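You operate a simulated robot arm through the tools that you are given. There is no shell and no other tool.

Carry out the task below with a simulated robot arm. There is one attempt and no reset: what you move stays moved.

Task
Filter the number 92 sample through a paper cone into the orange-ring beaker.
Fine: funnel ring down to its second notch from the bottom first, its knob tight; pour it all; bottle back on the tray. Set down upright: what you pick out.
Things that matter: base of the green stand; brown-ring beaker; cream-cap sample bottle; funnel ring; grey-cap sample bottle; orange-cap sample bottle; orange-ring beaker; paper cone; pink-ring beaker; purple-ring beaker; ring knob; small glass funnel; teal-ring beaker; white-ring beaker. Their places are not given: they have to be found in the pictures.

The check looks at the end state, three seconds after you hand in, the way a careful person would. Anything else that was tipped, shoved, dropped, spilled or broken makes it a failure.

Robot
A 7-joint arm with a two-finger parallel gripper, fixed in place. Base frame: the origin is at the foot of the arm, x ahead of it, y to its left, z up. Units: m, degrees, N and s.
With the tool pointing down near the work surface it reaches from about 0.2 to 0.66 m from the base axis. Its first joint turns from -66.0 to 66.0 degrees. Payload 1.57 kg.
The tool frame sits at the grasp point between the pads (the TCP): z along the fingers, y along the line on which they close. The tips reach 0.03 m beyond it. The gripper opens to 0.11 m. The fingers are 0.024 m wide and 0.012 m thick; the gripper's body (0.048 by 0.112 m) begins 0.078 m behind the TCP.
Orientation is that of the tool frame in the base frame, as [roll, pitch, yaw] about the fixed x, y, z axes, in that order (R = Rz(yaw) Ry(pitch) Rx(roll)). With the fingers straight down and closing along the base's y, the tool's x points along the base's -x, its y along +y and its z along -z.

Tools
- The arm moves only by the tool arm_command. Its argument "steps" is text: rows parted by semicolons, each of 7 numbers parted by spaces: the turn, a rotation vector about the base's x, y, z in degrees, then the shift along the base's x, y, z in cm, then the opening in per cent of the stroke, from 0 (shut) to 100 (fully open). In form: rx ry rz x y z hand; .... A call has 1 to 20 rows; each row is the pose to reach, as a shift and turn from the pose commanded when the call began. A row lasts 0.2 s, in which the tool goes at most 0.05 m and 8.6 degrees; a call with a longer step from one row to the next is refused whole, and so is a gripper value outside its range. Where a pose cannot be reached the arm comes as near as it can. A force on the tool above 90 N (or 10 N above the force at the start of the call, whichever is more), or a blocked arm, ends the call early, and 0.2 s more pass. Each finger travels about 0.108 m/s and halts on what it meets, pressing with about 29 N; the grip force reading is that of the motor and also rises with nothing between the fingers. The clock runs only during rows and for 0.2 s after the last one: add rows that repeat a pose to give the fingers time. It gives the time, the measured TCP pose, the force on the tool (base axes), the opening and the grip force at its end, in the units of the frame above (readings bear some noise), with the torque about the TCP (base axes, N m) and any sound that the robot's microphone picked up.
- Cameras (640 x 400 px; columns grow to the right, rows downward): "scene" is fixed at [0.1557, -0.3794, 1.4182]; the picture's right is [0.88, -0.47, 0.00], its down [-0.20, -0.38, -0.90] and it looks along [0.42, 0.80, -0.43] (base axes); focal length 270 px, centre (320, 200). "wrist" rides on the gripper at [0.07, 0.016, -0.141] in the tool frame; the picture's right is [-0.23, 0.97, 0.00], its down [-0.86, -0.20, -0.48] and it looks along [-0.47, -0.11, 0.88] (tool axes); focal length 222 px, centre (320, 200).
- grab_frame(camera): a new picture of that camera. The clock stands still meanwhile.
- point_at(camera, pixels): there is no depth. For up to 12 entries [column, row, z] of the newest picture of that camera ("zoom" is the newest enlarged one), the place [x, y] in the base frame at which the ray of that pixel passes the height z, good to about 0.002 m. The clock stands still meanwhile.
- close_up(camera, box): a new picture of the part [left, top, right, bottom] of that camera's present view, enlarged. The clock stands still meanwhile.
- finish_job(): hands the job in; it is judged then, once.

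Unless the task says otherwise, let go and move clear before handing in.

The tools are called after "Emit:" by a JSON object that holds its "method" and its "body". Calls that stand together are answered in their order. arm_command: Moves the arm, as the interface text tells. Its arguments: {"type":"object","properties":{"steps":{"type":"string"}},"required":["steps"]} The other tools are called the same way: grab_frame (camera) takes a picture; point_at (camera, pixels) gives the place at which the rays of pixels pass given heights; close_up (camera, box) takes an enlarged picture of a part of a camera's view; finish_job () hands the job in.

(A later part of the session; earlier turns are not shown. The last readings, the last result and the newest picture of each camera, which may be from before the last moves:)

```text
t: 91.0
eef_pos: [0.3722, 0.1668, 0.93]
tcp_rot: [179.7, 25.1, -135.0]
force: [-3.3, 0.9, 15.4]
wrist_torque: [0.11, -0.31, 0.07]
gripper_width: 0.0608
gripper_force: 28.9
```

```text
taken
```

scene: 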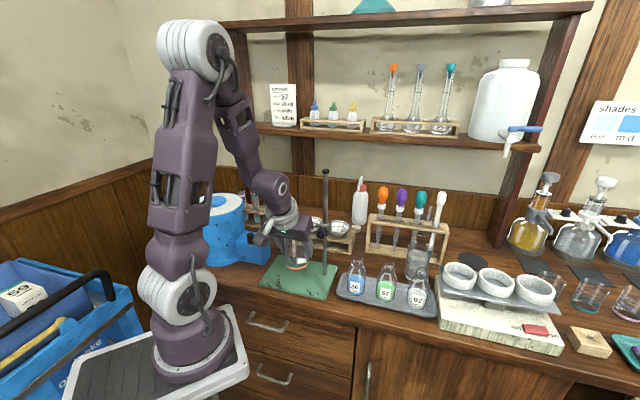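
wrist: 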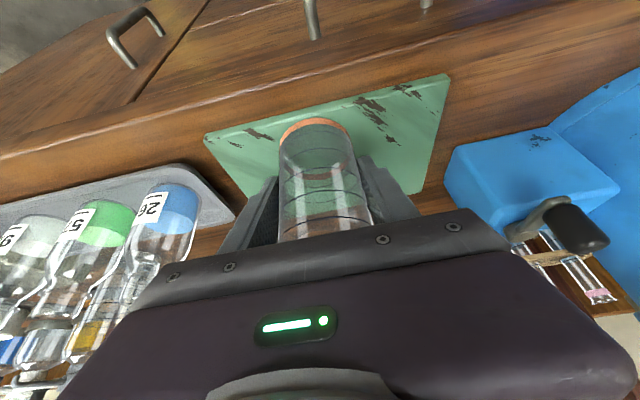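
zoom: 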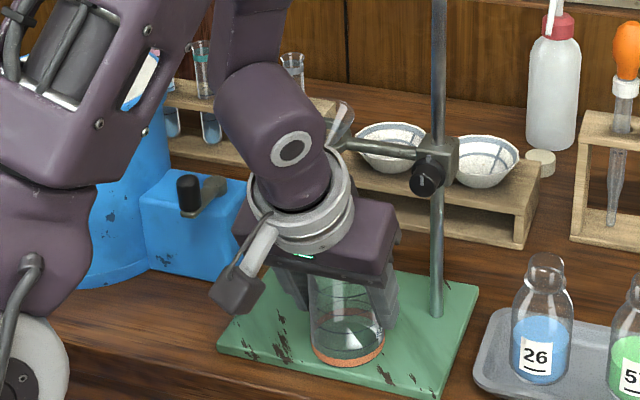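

Contact was felt at TCP z≈0.931 with the beaker's ring fully on the green base. I'll ease up 1 mm, open, and back out along the fingers.

Emit:
{"method": "arm_command", "body": {"steps": "0 0 0 0 0 0.12 50; 0 0 0 0 0 0.12 58; 0 0 0 0 0 0.12 66; 0 0 0 0 0 0.12 70; 0 0 0 -1 -1 3.2 70; 0 0 0 -2 -2 6.4 70; 0 0 0 -3 -3 9.6 70; 0 0 0 -4 -4 13 70; 0 0 0 -5 -5 17 70; 0 0 0 -5 -5 17 70"}}

Emit:
{"method": "grab_frame", "body": {"camera": "scene"}}

Emit:
{"method": "close_up", "body": {"camera": "scene", "box": [250, 195, 340, 290]}}

Emit:
{"method": "grab_frame", "body": {"camera": "wrist"}}

Emit:
{"method": "close_up", "body": {"camera": "wrist", "box": [260, 60, 460, 200]}}

```text
t: 93.2
eef_pos: [0.3231, 0.115, 1.1004]
tcp_rot: [179.6, 25.0, -135.2]
force: [-0.5, 0.8, 0.5]
wrist_torque: [0.0, 0.04, -0.01]
gripper_width: 0.077
gripper_force: 0.0
```

```text
taken
```

scene: 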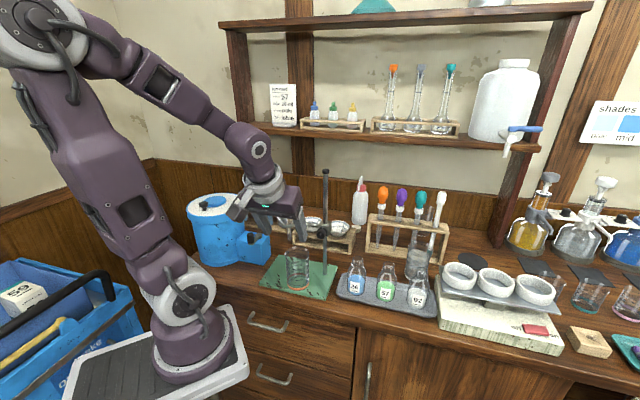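

```text
4.21 times, centred on (295, 242) of scene
```

zoom: 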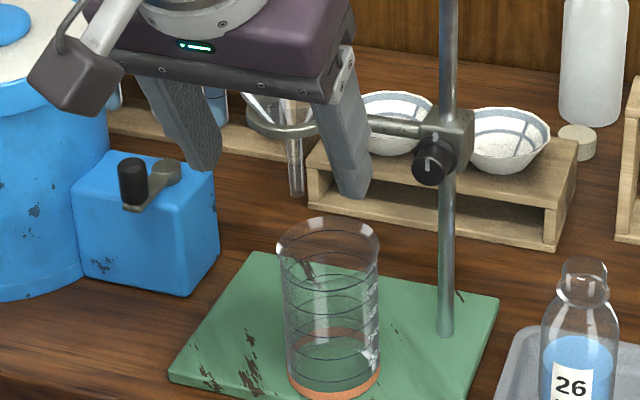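

```text
taken
```

wrist: 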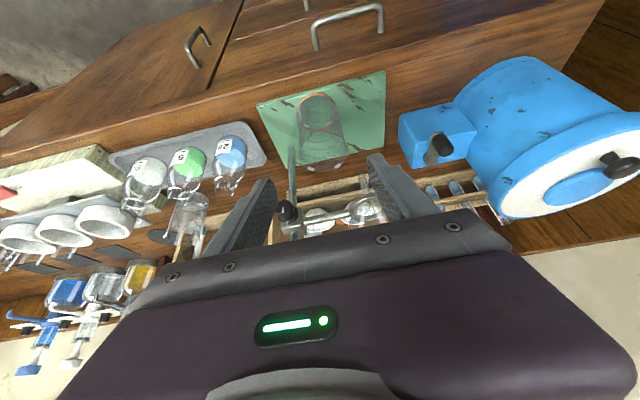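

```text
2.86 times, centred on (360, 130) of wrist
```

zoom: 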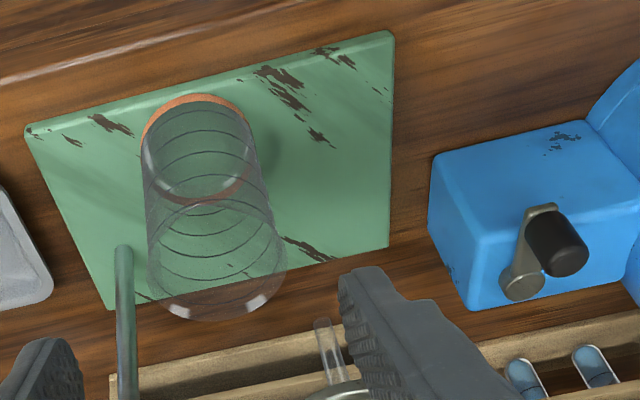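

The beaker stands on the base. Now I'll compare its rim height with the stem tip using the same views.

Emit:
{"method": "point_at", "body": {"camera": "scene", "pixels": [[298.6, 282.2, 0.868], [297.1, 251.7, 0.955], [297.1, 251.7, 0.965], [297.1, 251.7, 0.975], [289.5, 240.8, 0.955], [289.5, 240.8, 0.96], [289.5, 240.8, 0.965], [289.5, 240.8, 0.97]]}}

Emit:
{"method": "point_at", "body": {"camera": "wrist", "pixels": [[361.5, 172.5, 0.955], [361.5, 172.5, 0.96], [361.5, 172.5, 0.965], [361.5, 172.5, 0.97], [324, 153, 0.96], [324, 153, 0.97], [318, 115, 0.868]]}}

```text
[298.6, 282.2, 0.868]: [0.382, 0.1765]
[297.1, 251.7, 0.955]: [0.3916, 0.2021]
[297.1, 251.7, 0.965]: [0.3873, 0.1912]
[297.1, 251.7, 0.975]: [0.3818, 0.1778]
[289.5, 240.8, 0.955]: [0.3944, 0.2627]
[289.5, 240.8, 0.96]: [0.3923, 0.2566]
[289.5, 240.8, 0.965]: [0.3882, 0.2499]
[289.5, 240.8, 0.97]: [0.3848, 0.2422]
```

```text
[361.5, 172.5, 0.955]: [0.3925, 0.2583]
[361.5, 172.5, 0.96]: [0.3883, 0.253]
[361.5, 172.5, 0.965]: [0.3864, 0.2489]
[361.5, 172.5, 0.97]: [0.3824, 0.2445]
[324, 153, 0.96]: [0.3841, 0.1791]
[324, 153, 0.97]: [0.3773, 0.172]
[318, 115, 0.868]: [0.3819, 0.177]
```

The stem tip (z≈0.964) is 5–8 mm below the beaker rim (z≈0.970), so the beaker cannot slide under at this notch. I'll loosen the ring, raise it to the top, put the beaker in place, then lower it to the second notch again. First I'll approach the knob leaning right.

Emit:
{"method": "arm_command", "body": {"steps": "5.3 5.3 0 2 -0.6 -0.2 60; 10.6 10.6 0 4 -1.2 -0.5 50; 15.9 15.9 0 6 -1.8 -0.8 50; 21.2 21.2 0 8 -2.5 -1.1 50; 26.5 26.5 0 10 -3.1 -1.4 50; 31.8 31.8 0 11.5 -3.7 -1.6 50; 31.8 31.8 0 11.5 -3.7 -1.6 50; 31.8 31.8 0 11.2 -2.3 -2.9 50; 31.8 31.8 0 10.9 -0.8 -4.2 50; 31.8 31.8 0 10.6 0.8 -5.5 50; 31.8 31.8 0 10.6 0.8 -5.5 50"}}

Emit:
{"method": "close_up", "body": {"camera": "wrist", "box": [260, 130, 400, 240]}}

Emit:
{"method": "close_up", "body": {"camera": "scene", "box": [250, 195, 370, 290]}}

```text
t: 95.6
eef_pos: [0.4293, 0.1235, 1.0458]
tcp_rot: [131.9, 17.3, -153.4]
force: [0.0, 0.0, 0.6]
wrist_torque: [0.0, 0.0, 0.01]
gripper_width: 0.0549
gripper_force: 0.2
```

```text
3.64 times, centred on (330, 185) of wrist
```

zoom: 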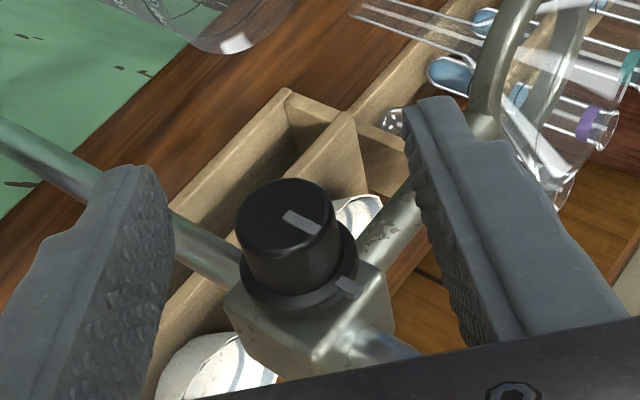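

```text
4.21 times, centred on (310, 242) of scene
```

zoom: 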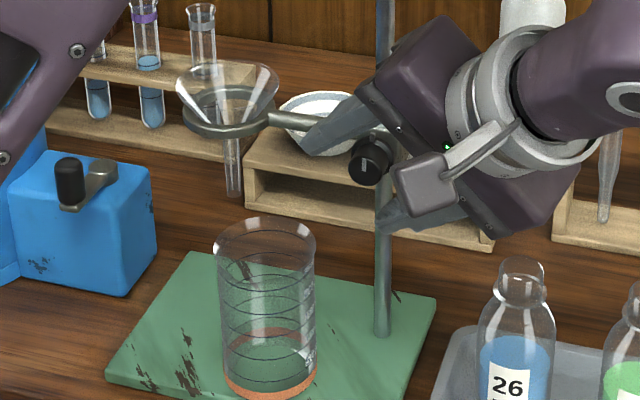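

The knob is centred in the grip zone. I'll close and turn counter-clockwise 60°.

Emit:
{"method": "arm_command", "body": {"steps": "0 0 0 0 0 0 25; 0 0 0 0 0 0 8; 0 0 0 0 0 0 5; 0 0 0 0 0 0 5; -5.66 -5.66 0 -0.1 0.1 0.13 5; -11.3 -11.3 0 -0.21 0.21 0.23 5; -17 -17 0 -0.33 0.33 0.31 5; -22.6 -22.6 0 -0.46 0.46 0.37 5; -28.3 -28.3 0 -0.59 0.59 0.4 5; -33.9 -33.9 0 -0.73 0.73 0.4 5; -39.6 -39.6 0 -0.86 0.86 0.375 5; -42.4 -42.4 0 -0.93 0.93 0.35 5; -42.4 -42.4 0 -0.93 0.93 0.35 5"}}

Emit:
{"method": "close_up", "body": {"camera": "wrist", "box": [260, 130, 400, 240]}}

```text
t: 98.4
eef_pos: [0.4322, 0.1296, 1.0574]
tcp_rot: [-165.9, 23.8, -129.4]
force: [-39.6, 18.6, -7.3]
wrist_torque: [0.09, 0.68, 0.9]
gripper_width: 0.0427
gripper_force: 21.1
out of reach, approached as far as the arm can: row 12, 13
```

```text
3.64 times, centred on (330, 185) of wrist
```

zoom: 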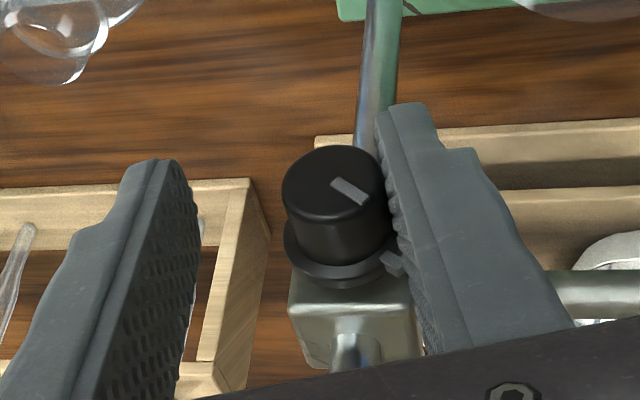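

The last rows hit a joint limit: the arm jumped, the grip slid, and one finger now pushes the knob sideways at 40 N. I'll relieve this at once by moving the tool to -u and opening.

Emit:
{"method": "arm_command", "body": {"steps": "0 0 0 -0.2 0.2 0 45; 0 0 0 -0.4 0.4 0 50; 0 0 0 -0.5 0.5 0 50; 0 0 0 -0.5 0.5 0 50"}}

Emit:
{"method": "close_up", "body": {"camera": "wrist", "box": [260, 130, 400, 240]}}

Emit:
{"method": "close_up", "body": {"camera": "scene", "box": [250, 195, 370, 290]}}

```text
t: 99.4
eef_pos: [0.4282, 0.1442, 1.0652]
tcp_rot: [-163.7, 24.0, -128.3]
force: [0.0, -0.1, 0.4]
wrist_torque: [-0.01, -0.02, 0.0]
gripper_width: 0.055
gripper_force: 0.1
out of reach, approached as far as the arm can: row 1, 2, 3
```

```text
3.64 times, centred on (330, 185) of wrist
```

zoom: 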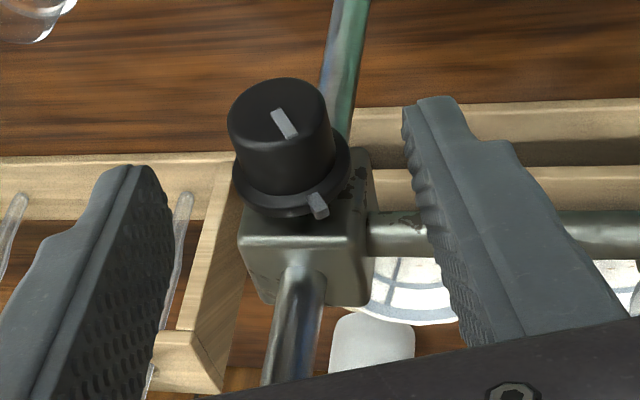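

```text
4.21 times, centred on (310, 242) of scene
```

zoom: 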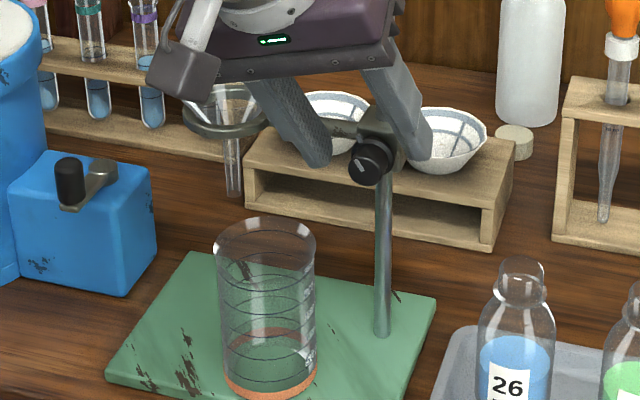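

The tool is free and the scene is intact, with the knob loosened by roughly 40°. I'll back straight out and return to a plain un-leaned pre-grasp pose.

Emit:
{"method": "arm_command", "body": {"steps": "0 0 0 -0.7 -0.9 1.5 50; 0 0 0 -1.6 -1.9 3 50; 5.6 5.6 0 -2 -2.5 4 50; 11.3 11.3 0 -2.1 -2.9 4 50; 11.3 11.3 0 -2.1 -2.9 4 50"}}

Emit:
{"method": "grab_frame", "body": {"camera": "wrist"}}

Emit:
{"method": "close_up", "body": {"camera": "wrist", "box": [260, 130, 400, 240]}}

Emit:
{"method": "close_up", "body": {"camera": "scene", "box": [300, 210, 350, 250]}}

```text
t: 100.6
eef_pos: [0.3921, 0.1098, 1.0867]
tcp_rot: [178.6, 25.2, -135.7]
force: [0.1, 0.4, 0.3]
wrist_torque: [0.01, 0.01, 0.02]
gripper_width: 0.0547
gripper_force: 0.0
out of reach, approached as far as the arm can: row 1, 2
```

```text
taken
```

wrist: 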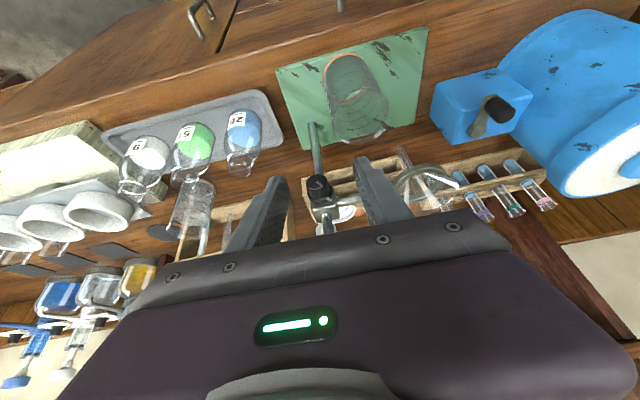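

```text
3.64 times, centred on (330, 185) of wrist
```

zoom: 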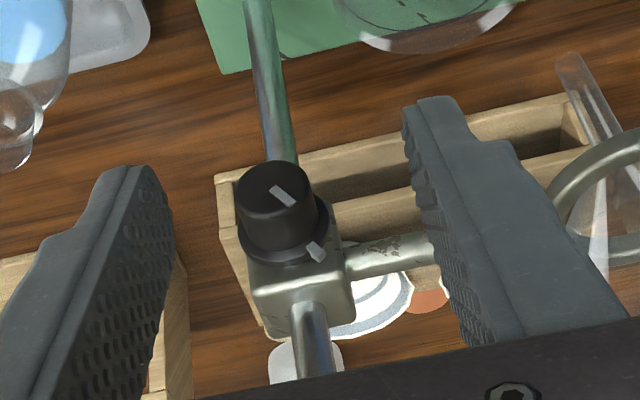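

```text
10.00 times, centred on (325, 230) of scene
```

zoom: 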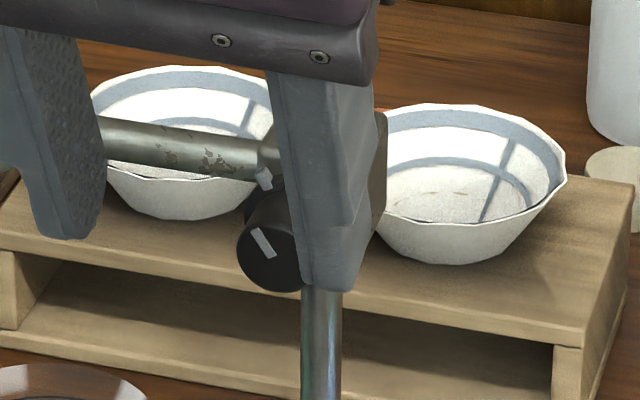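

The pointer is about 35° counter-clockwise. I'll lean right again, re-grip, and turn another 40°, this time staying within the reachable lean range.

Emit:
{"method": "arm_command", "body": {"steps": "5.66 5.66 0 1 -0.8 0.1 50; 11.3 11.3 0 2 -1.6 0.1 50; 17 17 0 3 -2.3 0.1 50; 22.6 22.6 0 4 -2.8 0.1 50; 28.3 28.3 0 4.3 -2.9 0.1 50; 28.3 28.3 0 4.1 -1.5 -1.3 50; 28.3 28.3 0 3.85 0 -2.7 50; 28.3 28.3 0 3.65 1.4 -4 50; 28.3 28.3 0 3.65 1.4 -4 50"}}

Emit:
{"method": "close_up", "body": {"camera": "wrist", "box": [260, 130, 400, 240]}}

```text
t: 102.6
eef_pos: [0.43, 0.1219, 1.0475]
tcp_rot: [135.9, 18.4, -152.2]
force: [0.0, 0.4, 0.3]
wrist_torque: [-0.01, 0.0, 0.0]
gripper_width: 0.0549
gripper_force: 0.0
```

```text
3.64 times, centred on (330, 185) of wrist
```

zoom: 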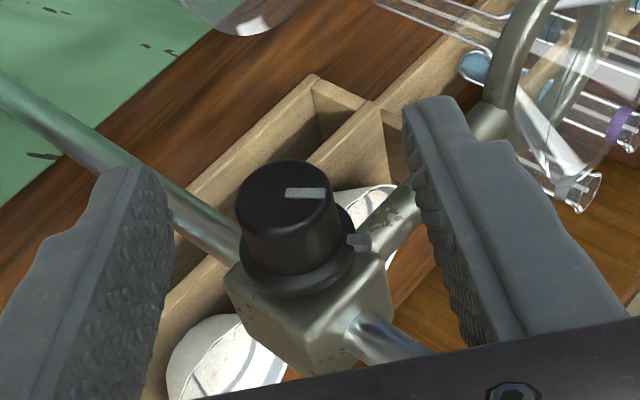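

It's positioned well. I'll close and turn 40° counter-clockwise to the un-leaned pose.

Emit:
{"method": "arm_command", "body": {"steps": "0 0 0 0 0 0 25; 0 0 0 0 0 0 8; 0 0 0 0 0 0 5; 0 0 0 0 0 0 5; -5.66 -5.66 0 -0.11 0.11 0.11 5; -11.3 -11.3 0 -0.23 0.23 0.2 5; -17 -17 0 -0.35 0.35 0.27 5; -22.6 -22.6 0 -0.48 0.48 0.31 5; -28.3 -28.3 0 -0.615 0.615 0.32 5; -28.3 -28.3 0 -0.615 0.615 0.32 5"}}

Emit:
{"method": "arm_command", "body": {"steps": "0 0 0 0 0 0.2 5; 0 0 0 0 0 0.4 5; 0 0 0 0 0 0.4 5"}}

Emit:
{"method": "close_up", "body": {"camera": "wrist", "box": [260, 130, 400, 240]}}

```text
t: 104.8
eef_pos: [0.4236, 0.1285, 1.0521]
tcp_rot: [178.6, 25.0, -135.5]
force: [-0.8, 4.4, -0.2]
wrist_torque: [0.14, -0.08, -0.21]
gripper_width: 0.0212
gripper_force: 35.1
```

```text
t: 105.6
eef_pos: [0.4245, 0.1312, 1.056]
tcp_rot: [178.6, 25.0, -135.6]
force: [-1.0, 11.8, -3.4]
wrist_torque: [0.18, 0.08, -0.08]
gripper_width: 0.0213
gripper_force: 34.5
```

```text
3.64 times, centred on (330, 185) of wrist
```

zoom: 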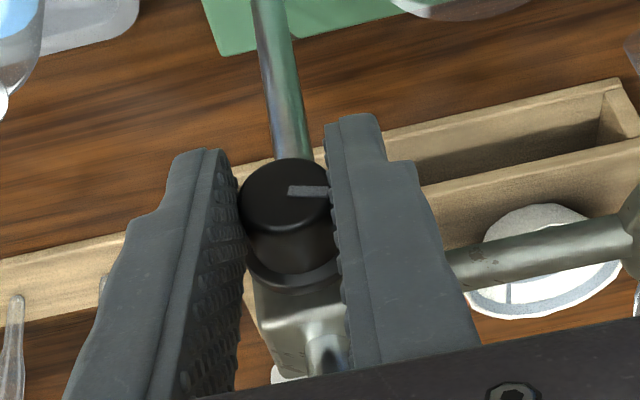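

The clamp slides (only 3.4 N for 4 mm), so it's loose. I'll raise it toward the top notch, 8 cm above the second.

Emit:
{"method": "arm_command", "body": {"steps": "0 0 0 0 0 0.6 5; 0 0 0 0 0 1.2 5; 0 0 0 0 0 1.8 5; 0 0 0 0 0 2.4 5; 0 0 0 0 0 3 5; 0 0 0 0 0 3.6 5; 0 0 0 0 0 3.6 5"}}

Emit:
{"method": "arm_command", "body": {"steps": "0 0 0 0 0 0.6 5; 0 0 0 0 0 1.2 5; 0 0 0 0 0 1.8 5; 0 0 0 0 0 2.4 5; 0 0 0 0 0 3 5; 0 0 0 0 0 3.4 5; 0 0 0 0 0 3.4 5"}}

Emit:
{"method": "arm_command", "body": {"steps": "0 0 0 0 0 0.3 5; 0 0 0 0 0 0.6 5; 0 0 0 0 0 0.6 5"}}

Emit:
{"method": "grab_frame", "body": {"camera": "scene"}}

```text
t: 107.2
eef_pos: [0.4223, 0.129, 1.0924]
tcp_rot: [178.8, 25.1, -135.7]
force: [0.5, 3.2, 1.6]
wrist_torque: [-0.08, 0.14, 0.25]
gripper_width: 0.0212
gripper_force: 34.9
```

```text
t: 108.8
eef_pos: [0.4232, 0.1302, 1.1267]
tcp_rot: [178.6, 25.1, -135.6]
force: [-0.6, 5.7, 6.7]
wrist_torque: [0.77, -0.68, 0.26]
gripper_width: 0.0213
gripper_force: 34.6
```

```text
t: 109.6
eef_pos: [0.4236, 0.1286, 1.1318]
tcp_rot: [178.7, 25.0, -135.7]
force: [-1.8, 11.0, 1.2]
wrist_torque: [0.12, 0.12, -0.08]
gripper_width: 0.0213
gripper_force: 34.4
```

```text
taken
```

scene: 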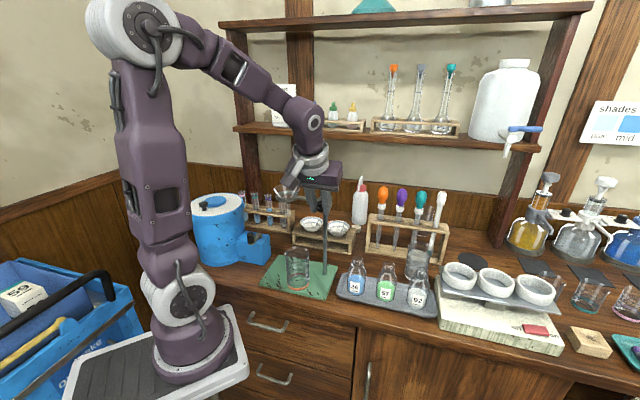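

The clamp is at the top notch (vertical force about 1 N). I'll release it, check that it stays, then move to the beaker with a steeper 35° tilt.

Emit:
{"method": "arm_command", "body": {"steps": "0 0 0 0 0 0 25; 0 0 0 0 0 0 35; 0 0 0 0 0 0 45; 0 0 0 -1.2 -1.2 3.6 60; 0 0 0 -2.4 -2.4 7.2 70; 0 0 0 -6.7 -2.47 6 70; 0 0 0 -11.2 -2.26 5 70; 3.5 -3.5 0 -11.2 -2.26 1.5 70; 7.07 -7.07 0 -11.2 -2.26 -2 70; 7.07 -7.07 0 -11.2 -2.26 -5 70; 7.07 -7.07 0 -11.2 -2.26 -7.8 70; 7.07 -7.07 0 -11.2 -2.26 -7.8 70"}}

Emit:
{"method": "grab_frame", "body": {"camera": "scene"}}

Emit:
{"method": "grab_frame", "body": {"camera": "wrist"}}

```text
t: 112.2
eef_pos: [0.3098, 0.1049, 1.0952]
tcp_rot: [178.6, 34.5, -135.6]
force: [0.1, 0.4, 0.0]
wrist_torque: [-0.02, 0.01, -0.01]
gripper_width: 0.0769
gripper_force: 0.0
out of reach, approached as far as the arm can: row 10, 11, 12
```

```text
taken
```

scene: 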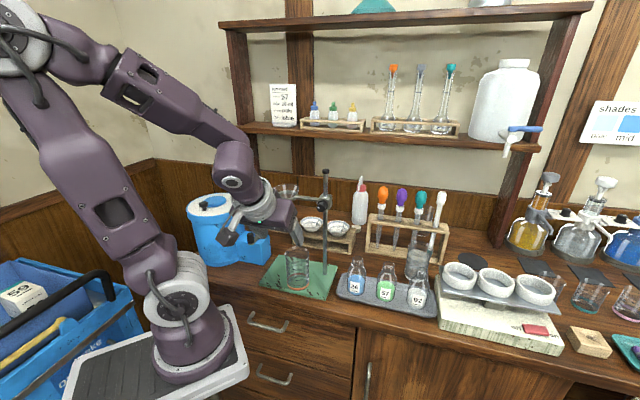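

```text
taken
```

wrist: 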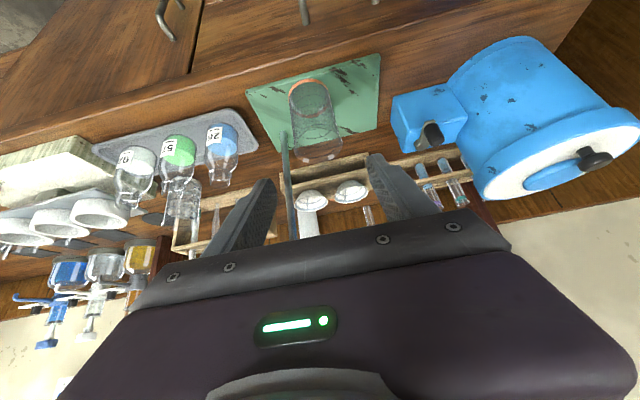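

The ring holds at the top. With this tilt the wrist gets too close to the robot's own base. I'll turn the tool +45° about vertical so it comes from the right-front (pointing along +y), which keeps the wrist farther out, and approach the beaker that way.

Emit:
{"method": "arm_command", "body": {"steps": "0 0 7.5 1 -0.5 1 70; 0 0 15 2 -1 1 70; 0 0 22.5 3.2 -1.4 0 70; 0 0 30 4.4 -1.4 -1.5 70; 0 0 37.5 5.6 -1.4 -3.5 70; 0 0 45.6 6.6 -1.4 -5.6 70; 0 0 45.6 6.6 -1.4 -5.6 70"}}

Emit:
{"method": "grab_frame", "body": {"camera": "wrist"}}

Emit:
{"method": "grab_frame", "body": {"camera": "scene"}}

```text
t: 113.8
eef_pos: [0.3757, 0.094, 1.0406]
tcp_rot: [178.5, 35.0, -90.1]
force: [0.4, -0.2, 0.2]
wrist_torque: [-0.03, 0.0, -0.01]
gripper_width: 0.077
gripper_force: 0.0
```

```text
taken
```

wrist: 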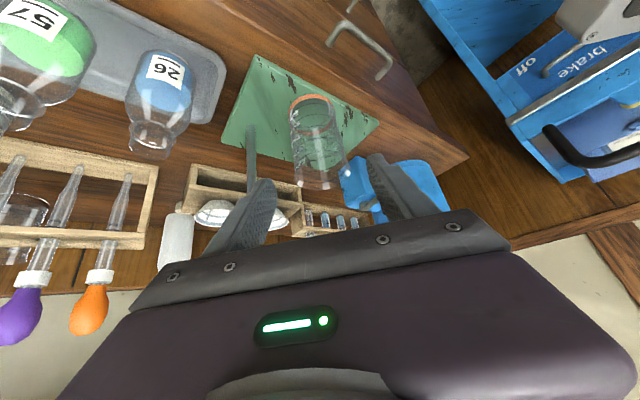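

```text
taken
```

scene: 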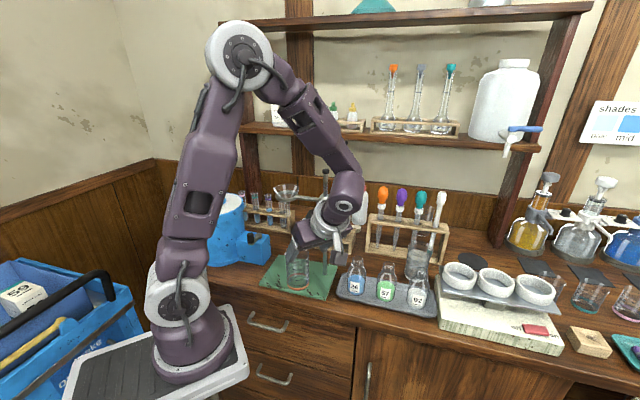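

This pose was reached and the beaker is ahead between the fingers. I'll zoom to confirm its centre.

Emit:
{"method": "close_up", "body": {"camera": "wrist", "box": [250, 70, 400, 220]}}

Emit:
{"method": "point_at", "body": {"camera": "wrist", "pixels": [[313, 110, 0.868], [323, 165, 0.96], [323, 165, 0.97], [291, 105, 0.868], [334, 105, 0.868]]}}

```text
2.67 times, centred on (325, 145) of wrist
```

zoom: 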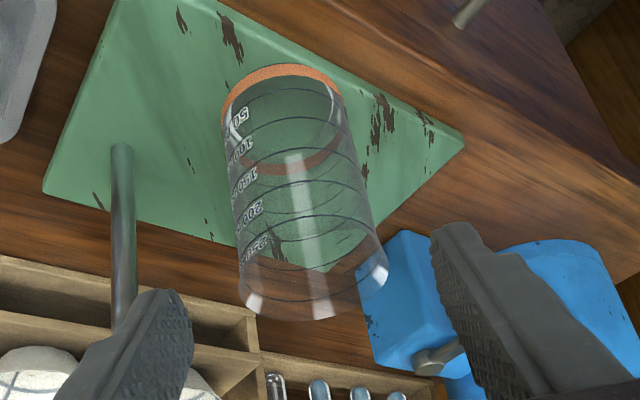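

```text
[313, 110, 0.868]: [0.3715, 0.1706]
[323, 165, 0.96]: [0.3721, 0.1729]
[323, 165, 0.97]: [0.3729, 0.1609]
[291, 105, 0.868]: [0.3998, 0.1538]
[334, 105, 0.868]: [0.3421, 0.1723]
```

The beaker centre is about (0.375, 0.173). I'll advance along the fingers and close on it.

Emit:
{"method": "arm_command", "body": {"steps": "0 0 0 0 2.4 -3.6 70; 0 0 0 -0.05 4.8 -7.2 70; 0 0 0 -0.05 7.3 -10.8 70; 0 0 0 -0.05 7.3 -10.8 70"}}

Emit:
{"method": "grab_frame", "body": {"camera": "wrist"}}

Emit:
{"method": "close_up", "body": {"camera": "scene", "box": [250, 195, 370, 300]}}

```text
t: 114.8
eef_pos: [0.3751, 0.1634, 0.9352]
tcp_rot: [178.5, 35.0, -90.1]
force: [0.1, 0.2, -0.1]
wrist_torque: [-0.02, -0.01, 0.02]
gripper_width: 0.077
gripper_force: 0.2
```

```text
taken
```

wrist: 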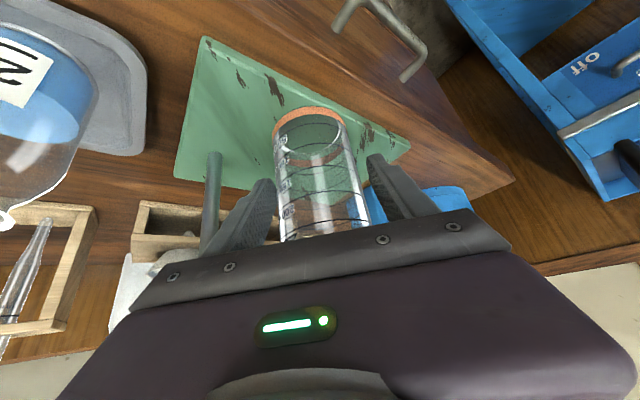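

```text
3.81 times, centred on (310, 248) of scene
```

zoom: 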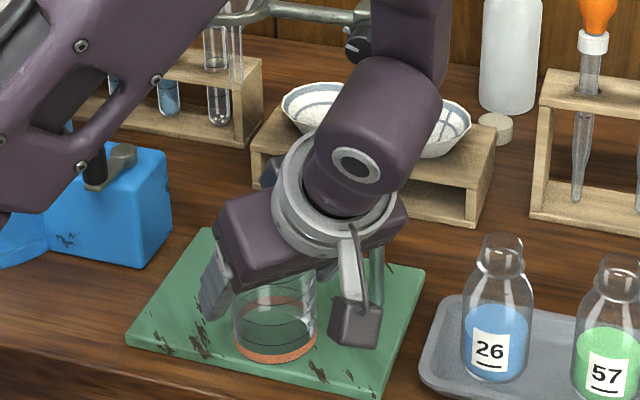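

The beaker is between the pads and nothing is touched. I'll close.

Emit:
{"method": "arm_command", "body": {"steps": "0 0 0 0 0 0 62; 0 0 0 0 0 0 54; 0 0 0 0 0 0 50; 0 0 0 0 0 0 50; 0 0 0 0 0 0.4 50; 0 0 0 0 0 0.8 50; 0 0 0 0 0 0.8 50"}}

Emit:
{"method": "close_up", "body": {"camera": "wrist", "box": [200, 70, 440, 240]}}

Emit:
{"method": "close_up", "body": {"camera": "scene", "box": [250, 180, 370, 300]}}

```text
t: 116.4
eef_pos: [0.3755, 0.1657, 0.9423]
tcp_rot: [178.6, 35.1, -90.1]
force: [0.5, 0.4, -0.4]
wrist_torque: [-0.01, -0.01, 0.01]
gripper_width: 0.0611
gripper_force: 29.4
```

```text
2.35 times, centred on (320, 155) of wrist
```

zoom: 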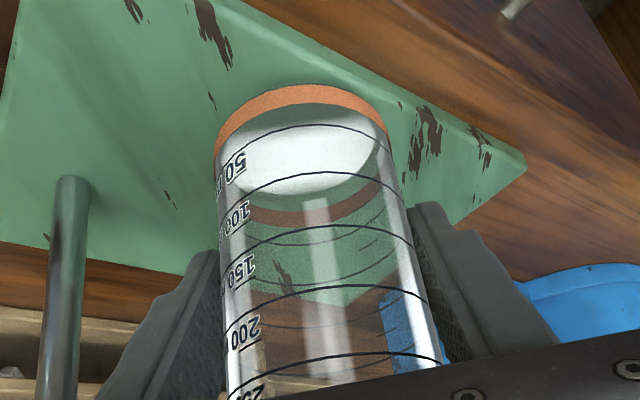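

```text
3.33 times, centred on (310, 240) of scene
```

zoom: 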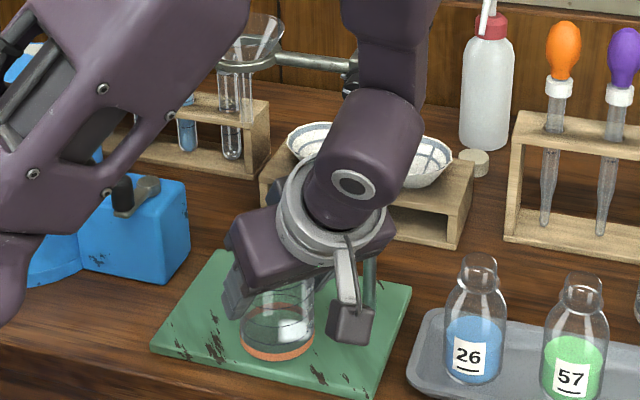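

The beaker is up 8 mm. The forearm passes near the knob in the picture, so I'll look at the whole scene before moving inward.

Emit:
{"method": "grab_frame", "body": {"camera": "scene"}}

Emit:
{"method": "grab_frame", "body": {"camera": "wrist"}}

```text
taken
```

scene: 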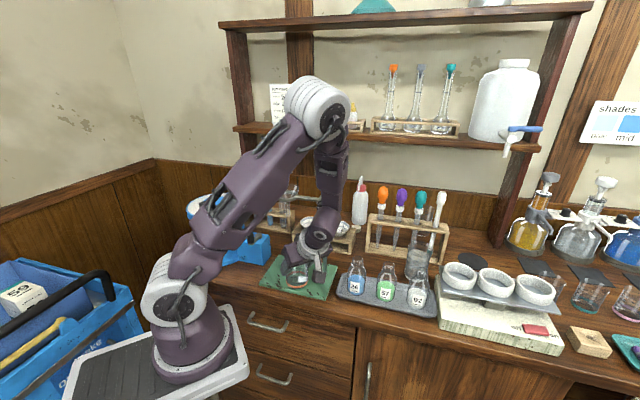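

```text
taken
```

wrist: 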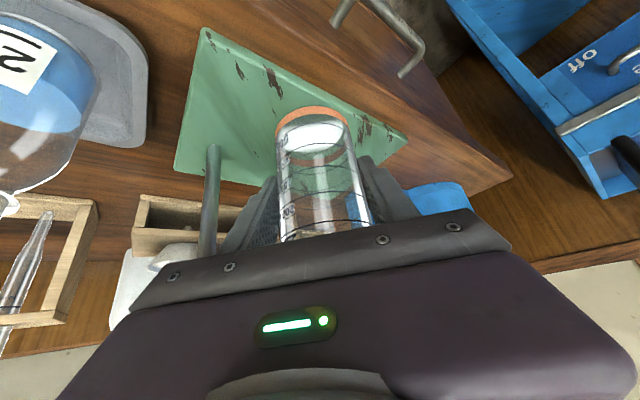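

The elbow is directly above the wrist at about (0.38, 0.05, 1.37). Moving in while turning the tool about -30° keeps the forearm a few centimetres from both knob and funnel. I'll slide the beaker, 8 mm above the base, to below the funnel axis.

Emit:
{"method": "arm_command", "body": {"steps": "0 0 -8 0.1 1 0 50; 0 0 -16 0.2 2 0 50; 0 0 -24 0.4 3.5 0 50; 0 0 -30 0.6 5 0 50; 0 0 -30 0.6 5 0 50"}}

Emit:
{"method": "grab_frame", "body": {"camera": "scene"}}

Emit:
{"method": "grab_frame", "body": {"camera": "wrist"}}

Emit:
{"method": "close_up", "body": {"camera": "scene", "box": [250, 170, 370, 300]}}

```text
t: 117.6
eef_pos: [0.3805, 0.2142, 0.9402]
tcp_rot: [178.5, 35.0, -120.3]
force: [0.5, -0.3, -1.1]
wrist_torque: [-0.01, 0.01, -0.01]
gripper_width: 0.0607
gripper_force: 29.2
```

```text
taken
```

scene: 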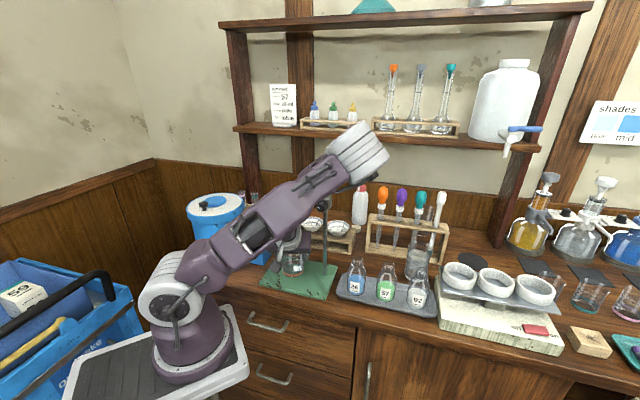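

```text
taken
```

wrist: 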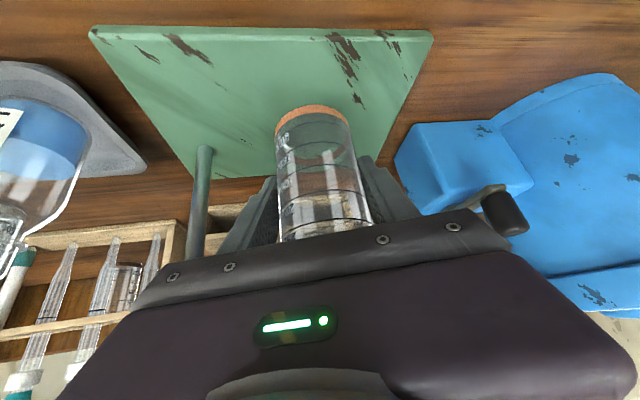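

```text
3.08 times, centred on (310, 235) of scene
```

zoom: 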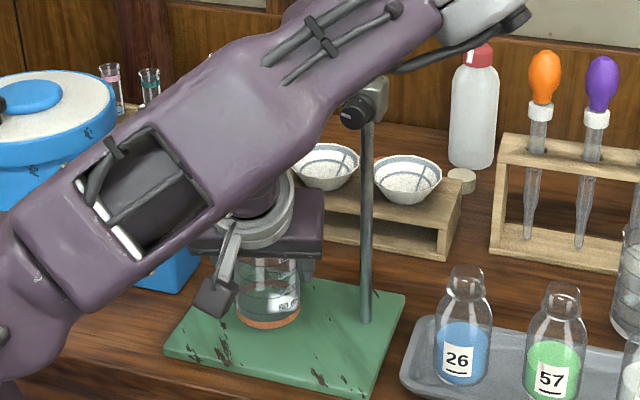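

The beaker is under the front of the funnel, but the elbow swung round to the right, near the rod top at scene (360,150). I'll check where the elbow is in space before moving any further.

Emit:
{"method": "point_at", "body": {"camera": "scene", "pixels": [[360, 152, 1.15], [360, 152, 1.2], [360, 152, 1.25], [360, 152, 1.3], [352, 188, 1.12], [352, 188, 1.15], [352, 188, 1.2]]}}

Emit:
{"method": "close_up", "body": {"camera": "scene", "box": [280, 120, 410, 220]}}

```text
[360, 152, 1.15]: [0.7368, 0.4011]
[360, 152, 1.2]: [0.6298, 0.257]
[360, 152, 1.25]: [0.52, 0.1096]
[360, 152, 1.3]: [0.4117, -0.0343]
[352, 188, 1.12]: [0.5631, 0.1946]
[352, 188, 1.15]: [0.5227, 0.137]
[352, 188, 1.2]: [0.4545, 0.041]
```

```text
4.00 times, centred on (345, 170) of scene
```

zoom: 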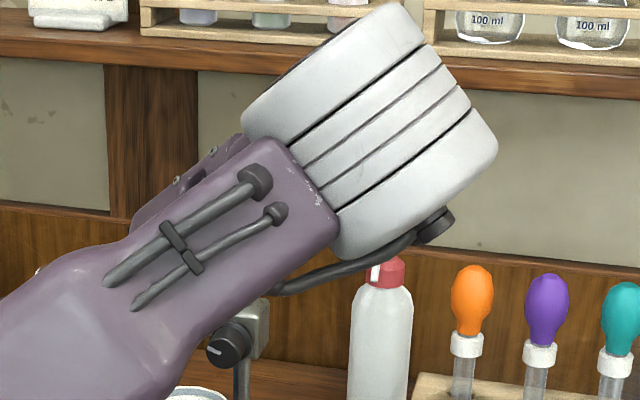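

The elbow is actually at about (0.42, -0.02, 1.29), well in front of the stand, so it's safe. I'll complete the last 3 cm and lower the beaker to contact.

Emit:
{"method": "arm_command", "body": {"steps": "0 0 0 0.2 1.5 0 50; 0 0 0 0.4 2.9 0 50; 0 0 0 0.4 2.9 0 50"}}

Emit:
{"method": "grab_frame", "body": {"camera": "scene"}}

Emit:
{"method": "close_up", "body": {"camera": "scene", "box": [250, 170, 370, 300]}}

Emit:
{"method": "grab_frame", "body": {"camera": "wrist"}}

```text
t: 118.4
eef_pos: [0.3844, 0.2461, 0.9415]
tcp_rot: [178.5, 35.0, -120.0]
force: [-0.7, -0.5, -0.5]
wrist_torque: [0.02, 0.02, 0.0]
gripper_width: 0.0608
gripper_force: 29.0
```

```text
taken
```

scene: 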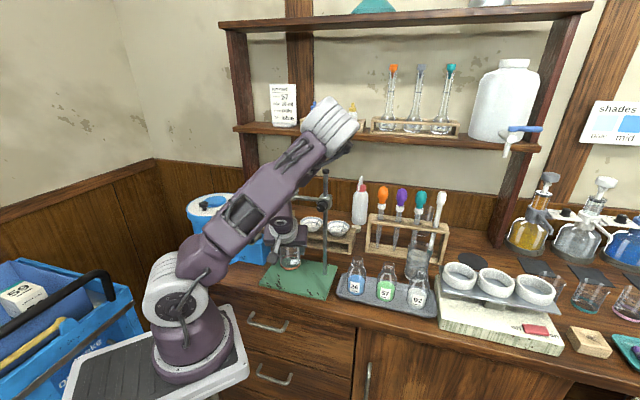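

```text
3.08 times, centred on (310, 235) of scene
```

zoom: 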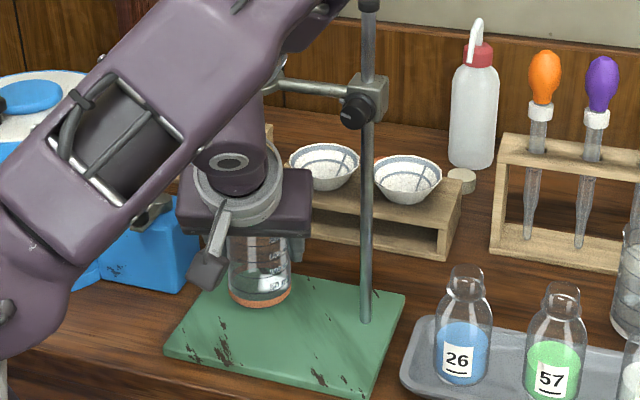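

```text
taken
```

wrist: 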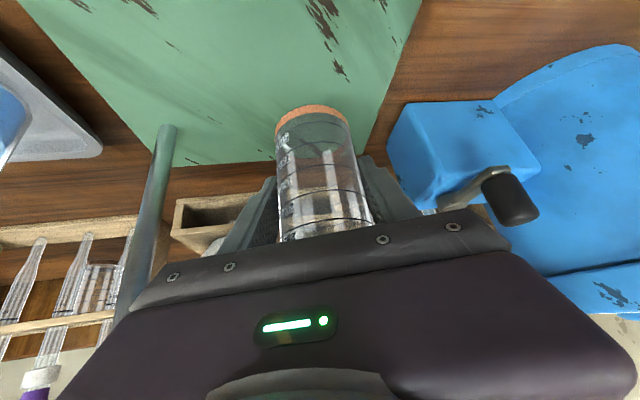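

The position is right and there is no contact. Lowering the last millimetres now.

Emit:
{"method": "arm_command", "body": {"steps": "0 0 0 0 0 -0.3 50; 0 0 0 0 0 -0.6 50; 0 0 0 0 0 -0.6 50"}}

Emit:
{"method": "arm_command", "body": {"steps": "0 0 0 0 0 -0.15 50; 0 0 0 0 0 -0.15 50"}}

Emit:
{"method": "arm_command", "body": {"steps": "0 0 0 0 0 -0.15 50; 0 0 0 0 0 -0.15 50"}}

```text
t: 119.2
eef_pos: [0.3824, 0.244, 0.9358]
tcp_rot: [178.5, 35.1, -120.1]
force: [-1.2, 0.4, 6.2]
wrist_torque: [-0.04, -0.13, -0.04]
gripper_width: 0.061
gripper_force: 29.0
```

```text
t: 119.8
eef_pos: [0.385, 0.2449, 0.9345]
tcp_rot: [178.4, 35.1, -119.9]
force: [-2.6, -0.3, 15.3]
wrist_torque: [-0.05, -0.29, -0.05]
gripper_width: 0.061
gripper_force: 28.6
```

```text
t: 120.4
eef_pos: [0.3854, 0.2452, 0.9326]
tcp_rot: [178.5, 35.1, -120.1]
force: [-1.9, -0.3, 16.0]
wrist_torque: [-0.04, -0.28, 0.0]
gripper_width: 0.0608
gripper_force: 29.3
```

The beaker is standing on the base under the funnel. I'll unload, open, withdraw along the fingers, then swing the tool back outward.

Emit:
{"method": "arm_command", "body": {"steps": "0 0 0 0 0 0.25 50; 0 0 0 0 0 0.25 58; 0 0 0 0 0 0.25 66; 0 0 0 0 0 0.25 72; 0 0 0 -0.57 -1 1.9 72; 0 0 0 -1.15 -2 3.5 72; 0 0 0 -1.7 -3 5.2 72; 0 0 0 -2.3 -4 6.8 72; 0 0 0 -2.3 -4 6.8 72"}}

Emit:
{"method": "grab_frame", "body": {"camera": "scene"}}

Emit:
{"method": "grab_frame", "body": {"camera": "wrist"}}

```text
t: 122.4
eef_pos: [0.3618, 0.2053, 0.9987]
tcp_rot: [178.5, 35.1, -120.1]
force: [-0.2, -0.6, 0.1]
wrist_torque: [0.02, -0.03, 0.03]
gripper_width: 0.0793
gripper_force: 0.1
```

```text
taken
```

scene: 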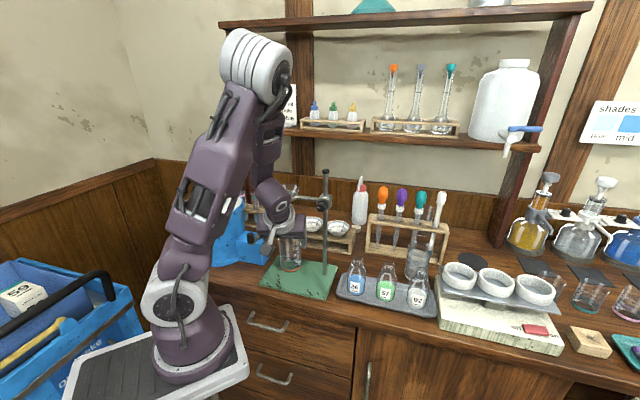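

```text
taken
```

wrist: 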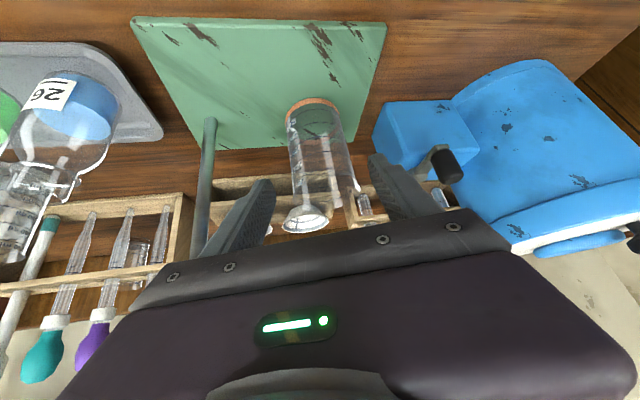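

The beaker stands under the funnel, as seen in the wrist view around (318,160). I'll back out and come round to the knob's pre-grasp pose.

Emit:
{"method": "close_up", "body": {"camera": "wrist", "box": [260, 80, 400, 240]}}

Emit:
{"method": "arm_command", "body": {"steps": "0 0 0 -0.6 -1.2 1.6 72; 0 0 0 -0.6 -4 2.5 70; 0 0 -5 -0.3 -7.5 4 60; 0 0 -10 0 -9 8 50; 0 0 -15 0 -10 12 50; 0 0 -15 1.5 -10.1 15.5 50; 0 0 -15 3.47 -10.1 17.9 50; 0 0 -15 3.47 -10.1 17.9 50"}}

Emit:
{"method": "grab_frame", "body": {"camera": "scene"}}

Emit:
{"method": "grab_frame", "body": {"camera": "wrist"}}

Emit:
{"method": "close_up", "body": {"camera": "wrist", "box": [260, 100, 440, 240]}}

Emit:
{"method": "close_up", "body": {"camera": "scene", "box": [260, 180, 360, 290]}}

```text
2.50 times, centred on (330, 160) of wrist
```

zoom: 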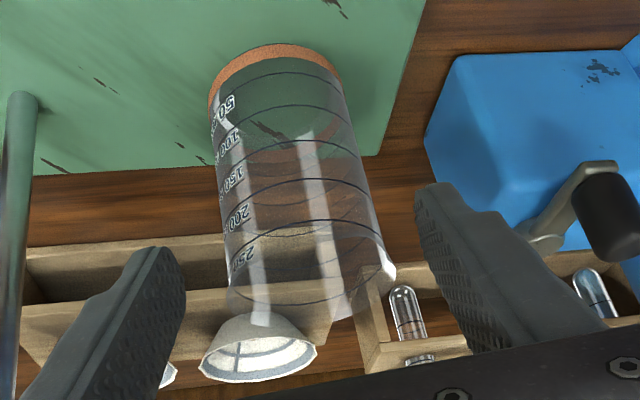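

```text
t: 124.2
eef_pos: [0.3965, 0.104, 1.1787]
tcp_rot: [178.4, 35.0, -135.2]
force: [0.5, -0.4, -0.4]
wrist_torque: [-0.01, -0.02, 0.02]
gripper_width: 0.0549
gripper_force: 0.0
```

```text
taken
```

scene: 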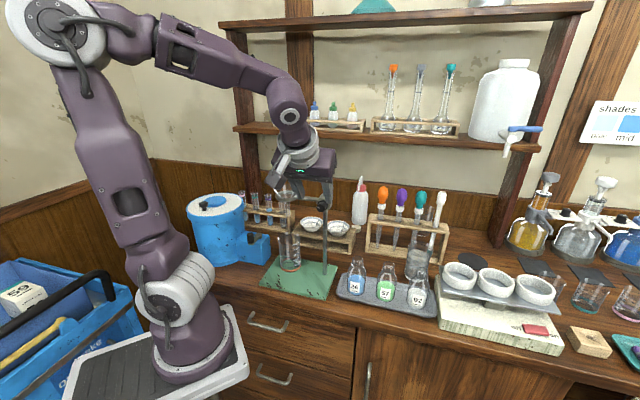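

```text
taken
```

wrist: 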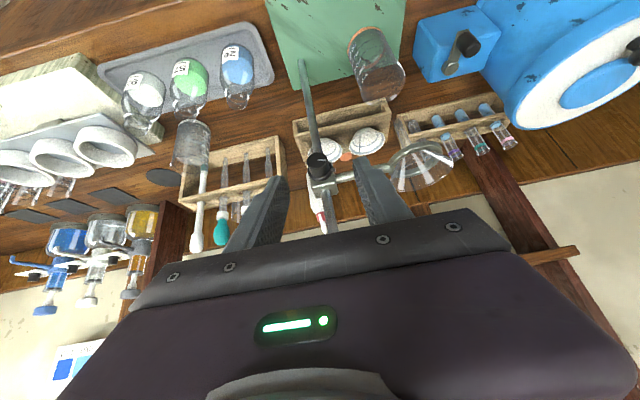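

```text
2.86 times, centred on (350, 170) of wrist
```

zoom: 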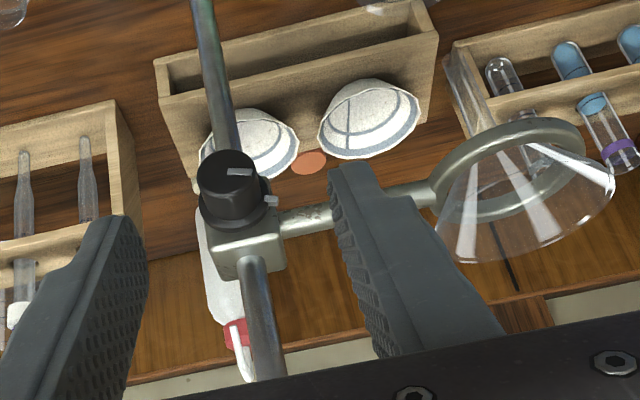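

```text
3.64 times, centred on (310, 235) of scene
```

zoom: 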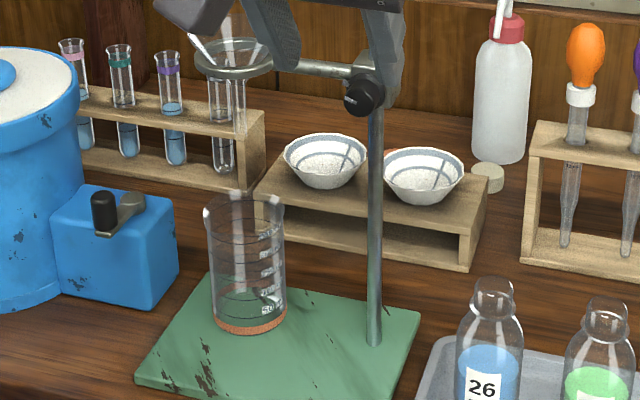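

The beaker stands under the funnel, and the stem points into its mouth. The knob appears about 3 mm off to the left of my fingers, so I'll advance with that correction.

Emit:
{"method": "point_at", "body": {"camera": "scene", "pixels": [[290.8, 265.8, 0.868], [289.5, 240.8, 0.96]]}}

Emit:
{"method": "arm_command", "body": {"steps": "0 0 0 0.9 0.6 -1.6 50; 0 0 0 1.8 1.4 -3.3 50; 0 0 0 2.6 2.25 -4.95 50; 0 0 0 2.6 2.25 -4.95 50"}}

Emit:
{"method": "close_up", "body": {"camera": "wrist", "box": [260, 130, 400, 240]}}

```text
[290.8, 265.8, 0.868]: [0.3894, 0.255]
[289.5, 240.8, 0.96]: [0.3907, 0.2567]
```

```text
t: 125.2
eef_pos: [0.4224, 0.1279, 1.1291]
tcp_rot: [178.5, 35.1, -135.2]
force: [-0.2, -1.0, 0.7]
wrist_torque: [0.0, 0.0, 0.0]
gripper_width: 0.0549
gripper_force: 0.0
```

```text
3.64 times, centred on (330, 185) of wrist
```

zoom: 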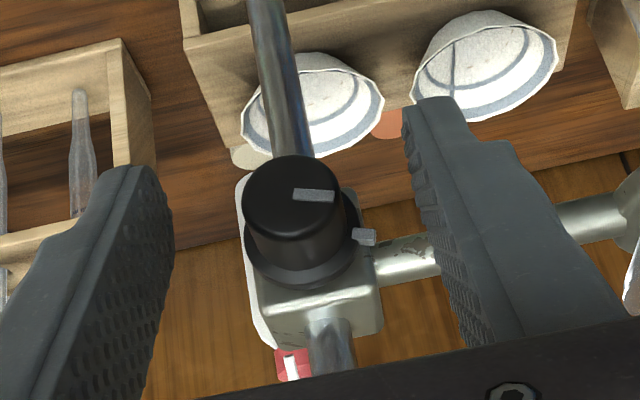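

The knob is centred at zoom (293,197). I'll close and lower 8 cm to the second notch, watching the force near the end.

Emit:
{"method": "arm_command", "body": {"steps": "0 0 0 0 0 0 25; 0 0 0 0 0 0 8; 0 0 0 0 0 0 5; 0 0 0 0 0 0 5"}}

Emit:
{"method": "arm_command", "body": {"steps": "0 0 0 0 0 -0.5 5; 0 0 0 0 0 -1 5; 0 0 0 0 0 -1.5 5; 0 0 0 0 0 -2 5; 0 0 0 0 0 -2.5 5; 0 0 0 0 0 -3 5; 0 0 0 0 0 -3.5 5; 0 0 0 0 0 -4 5; 0 0 0 0 0 -4 5"}}

Emit:
{"method": "arm_command", "body": {"steps": "0 0 0 0 0 -0.5 5; 0 0 0 0 0 -1 5; 0 0 0 0 0 -1.5 5; 0 0 0 0 0 -2 5; 0 0 0 0 0 -2.5 5; 0 0 0 0 0 -3 5; 0 0 0 0 0 -3.4 5; 0 0 0 0 0 -3.4 5"}}

Emit:
{"method": "arm_command", "body": {"steps": "0 0 0 0 0 -0.2 5; 0 0 0 0 0 -0.2 5"}}

Emit:
{"method": "arm_command", "body": {"steps": "0 0 0 0 0 -0.2 5; 0 0 0 0 0 -0.2 5"}}

Emit:
{"method": "arm_command", "body": {"steps": "0 0 0 0 0 -0.2 5; 0 0 0 0 0 -0.2 5"}}

Emit:
{"method": "close_up", "body": {"camera": "scene", "box": [260, 180, 360, 290]}}

```text
t: 126.2
eef_pos: [0.421, 0.129, 1.1281]
tcp_rot: [178.4, 35.0, -135.1]
force: [-7.3, 8.8, 0.5]
wrist_torque: [0.1, 0.12, -0.17]
gripper_width: 0.0215
gripper_force: 34.3
```

```text
t: 128.2
eef_pos: [0.4217, 0.1271, 1.0882]
tcp_rot: [178.4, 35.0, -135.2]
force: [-1.4, 27.5, 0.3]
wrist_torque: [0.51, -0.12, -0.01]
gripper_width: 0.0212
gripper_force: 34.0
```

```text
t: 130.0
eef_pos: [0.4213, 0.1285, 1.0559]
tcp_rot: [178.3, 35.0, -135.1]
force: [-3.9, 28.1, -7.9]
wrist_torque: [0.31, 0.2, -0.03]
gripper_width: 0.0214
gripper_force: 34.3
```

```text
t: 130.6
eef_pos: [0.4219, 0.1284, 1.055]
tcp_rot: [178.3, 35.0, -135.1]
force: [-9.0, 22.7, -4.3]
wrist_torque: [0.22, 0.22, 0.07]
gripper_width: 0.0216
gripper_force: 34.5
```

```text
t: 131.2
eef_pos: [0.4222, 0.1271, 1.0516]
tcp_rot: [178.4, 35.0, -135.1]
force: [-6.1, 23.5, -2.4]
wrist_torque: [0.43, 0.0, 0.01]
gripper_width: 0.0216
gripper_force: 34.5
```

```text
t: 131.8
eef_pos: [0.4217, 0.1283, 1.0493]
tcp_rot: [178.3, 35.0, -135.0]
force: [-3.0, 27.0, 1.0]
wrist_torque: [0.56, -0.09, 0.03]
gripper_width: 0.0214
gripper_force: 34.6
```

```text
3.64 times, centred on (310, 235) of scene
```

zoom: 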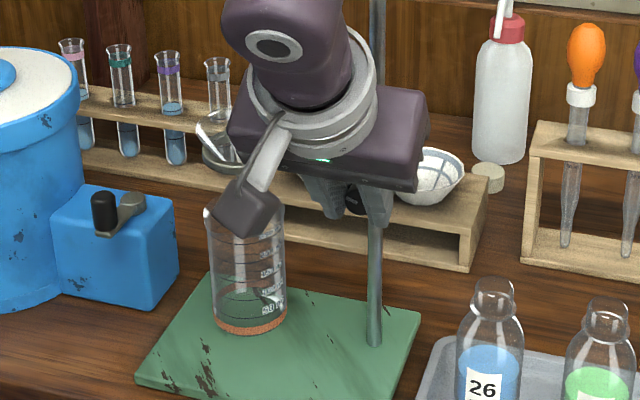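

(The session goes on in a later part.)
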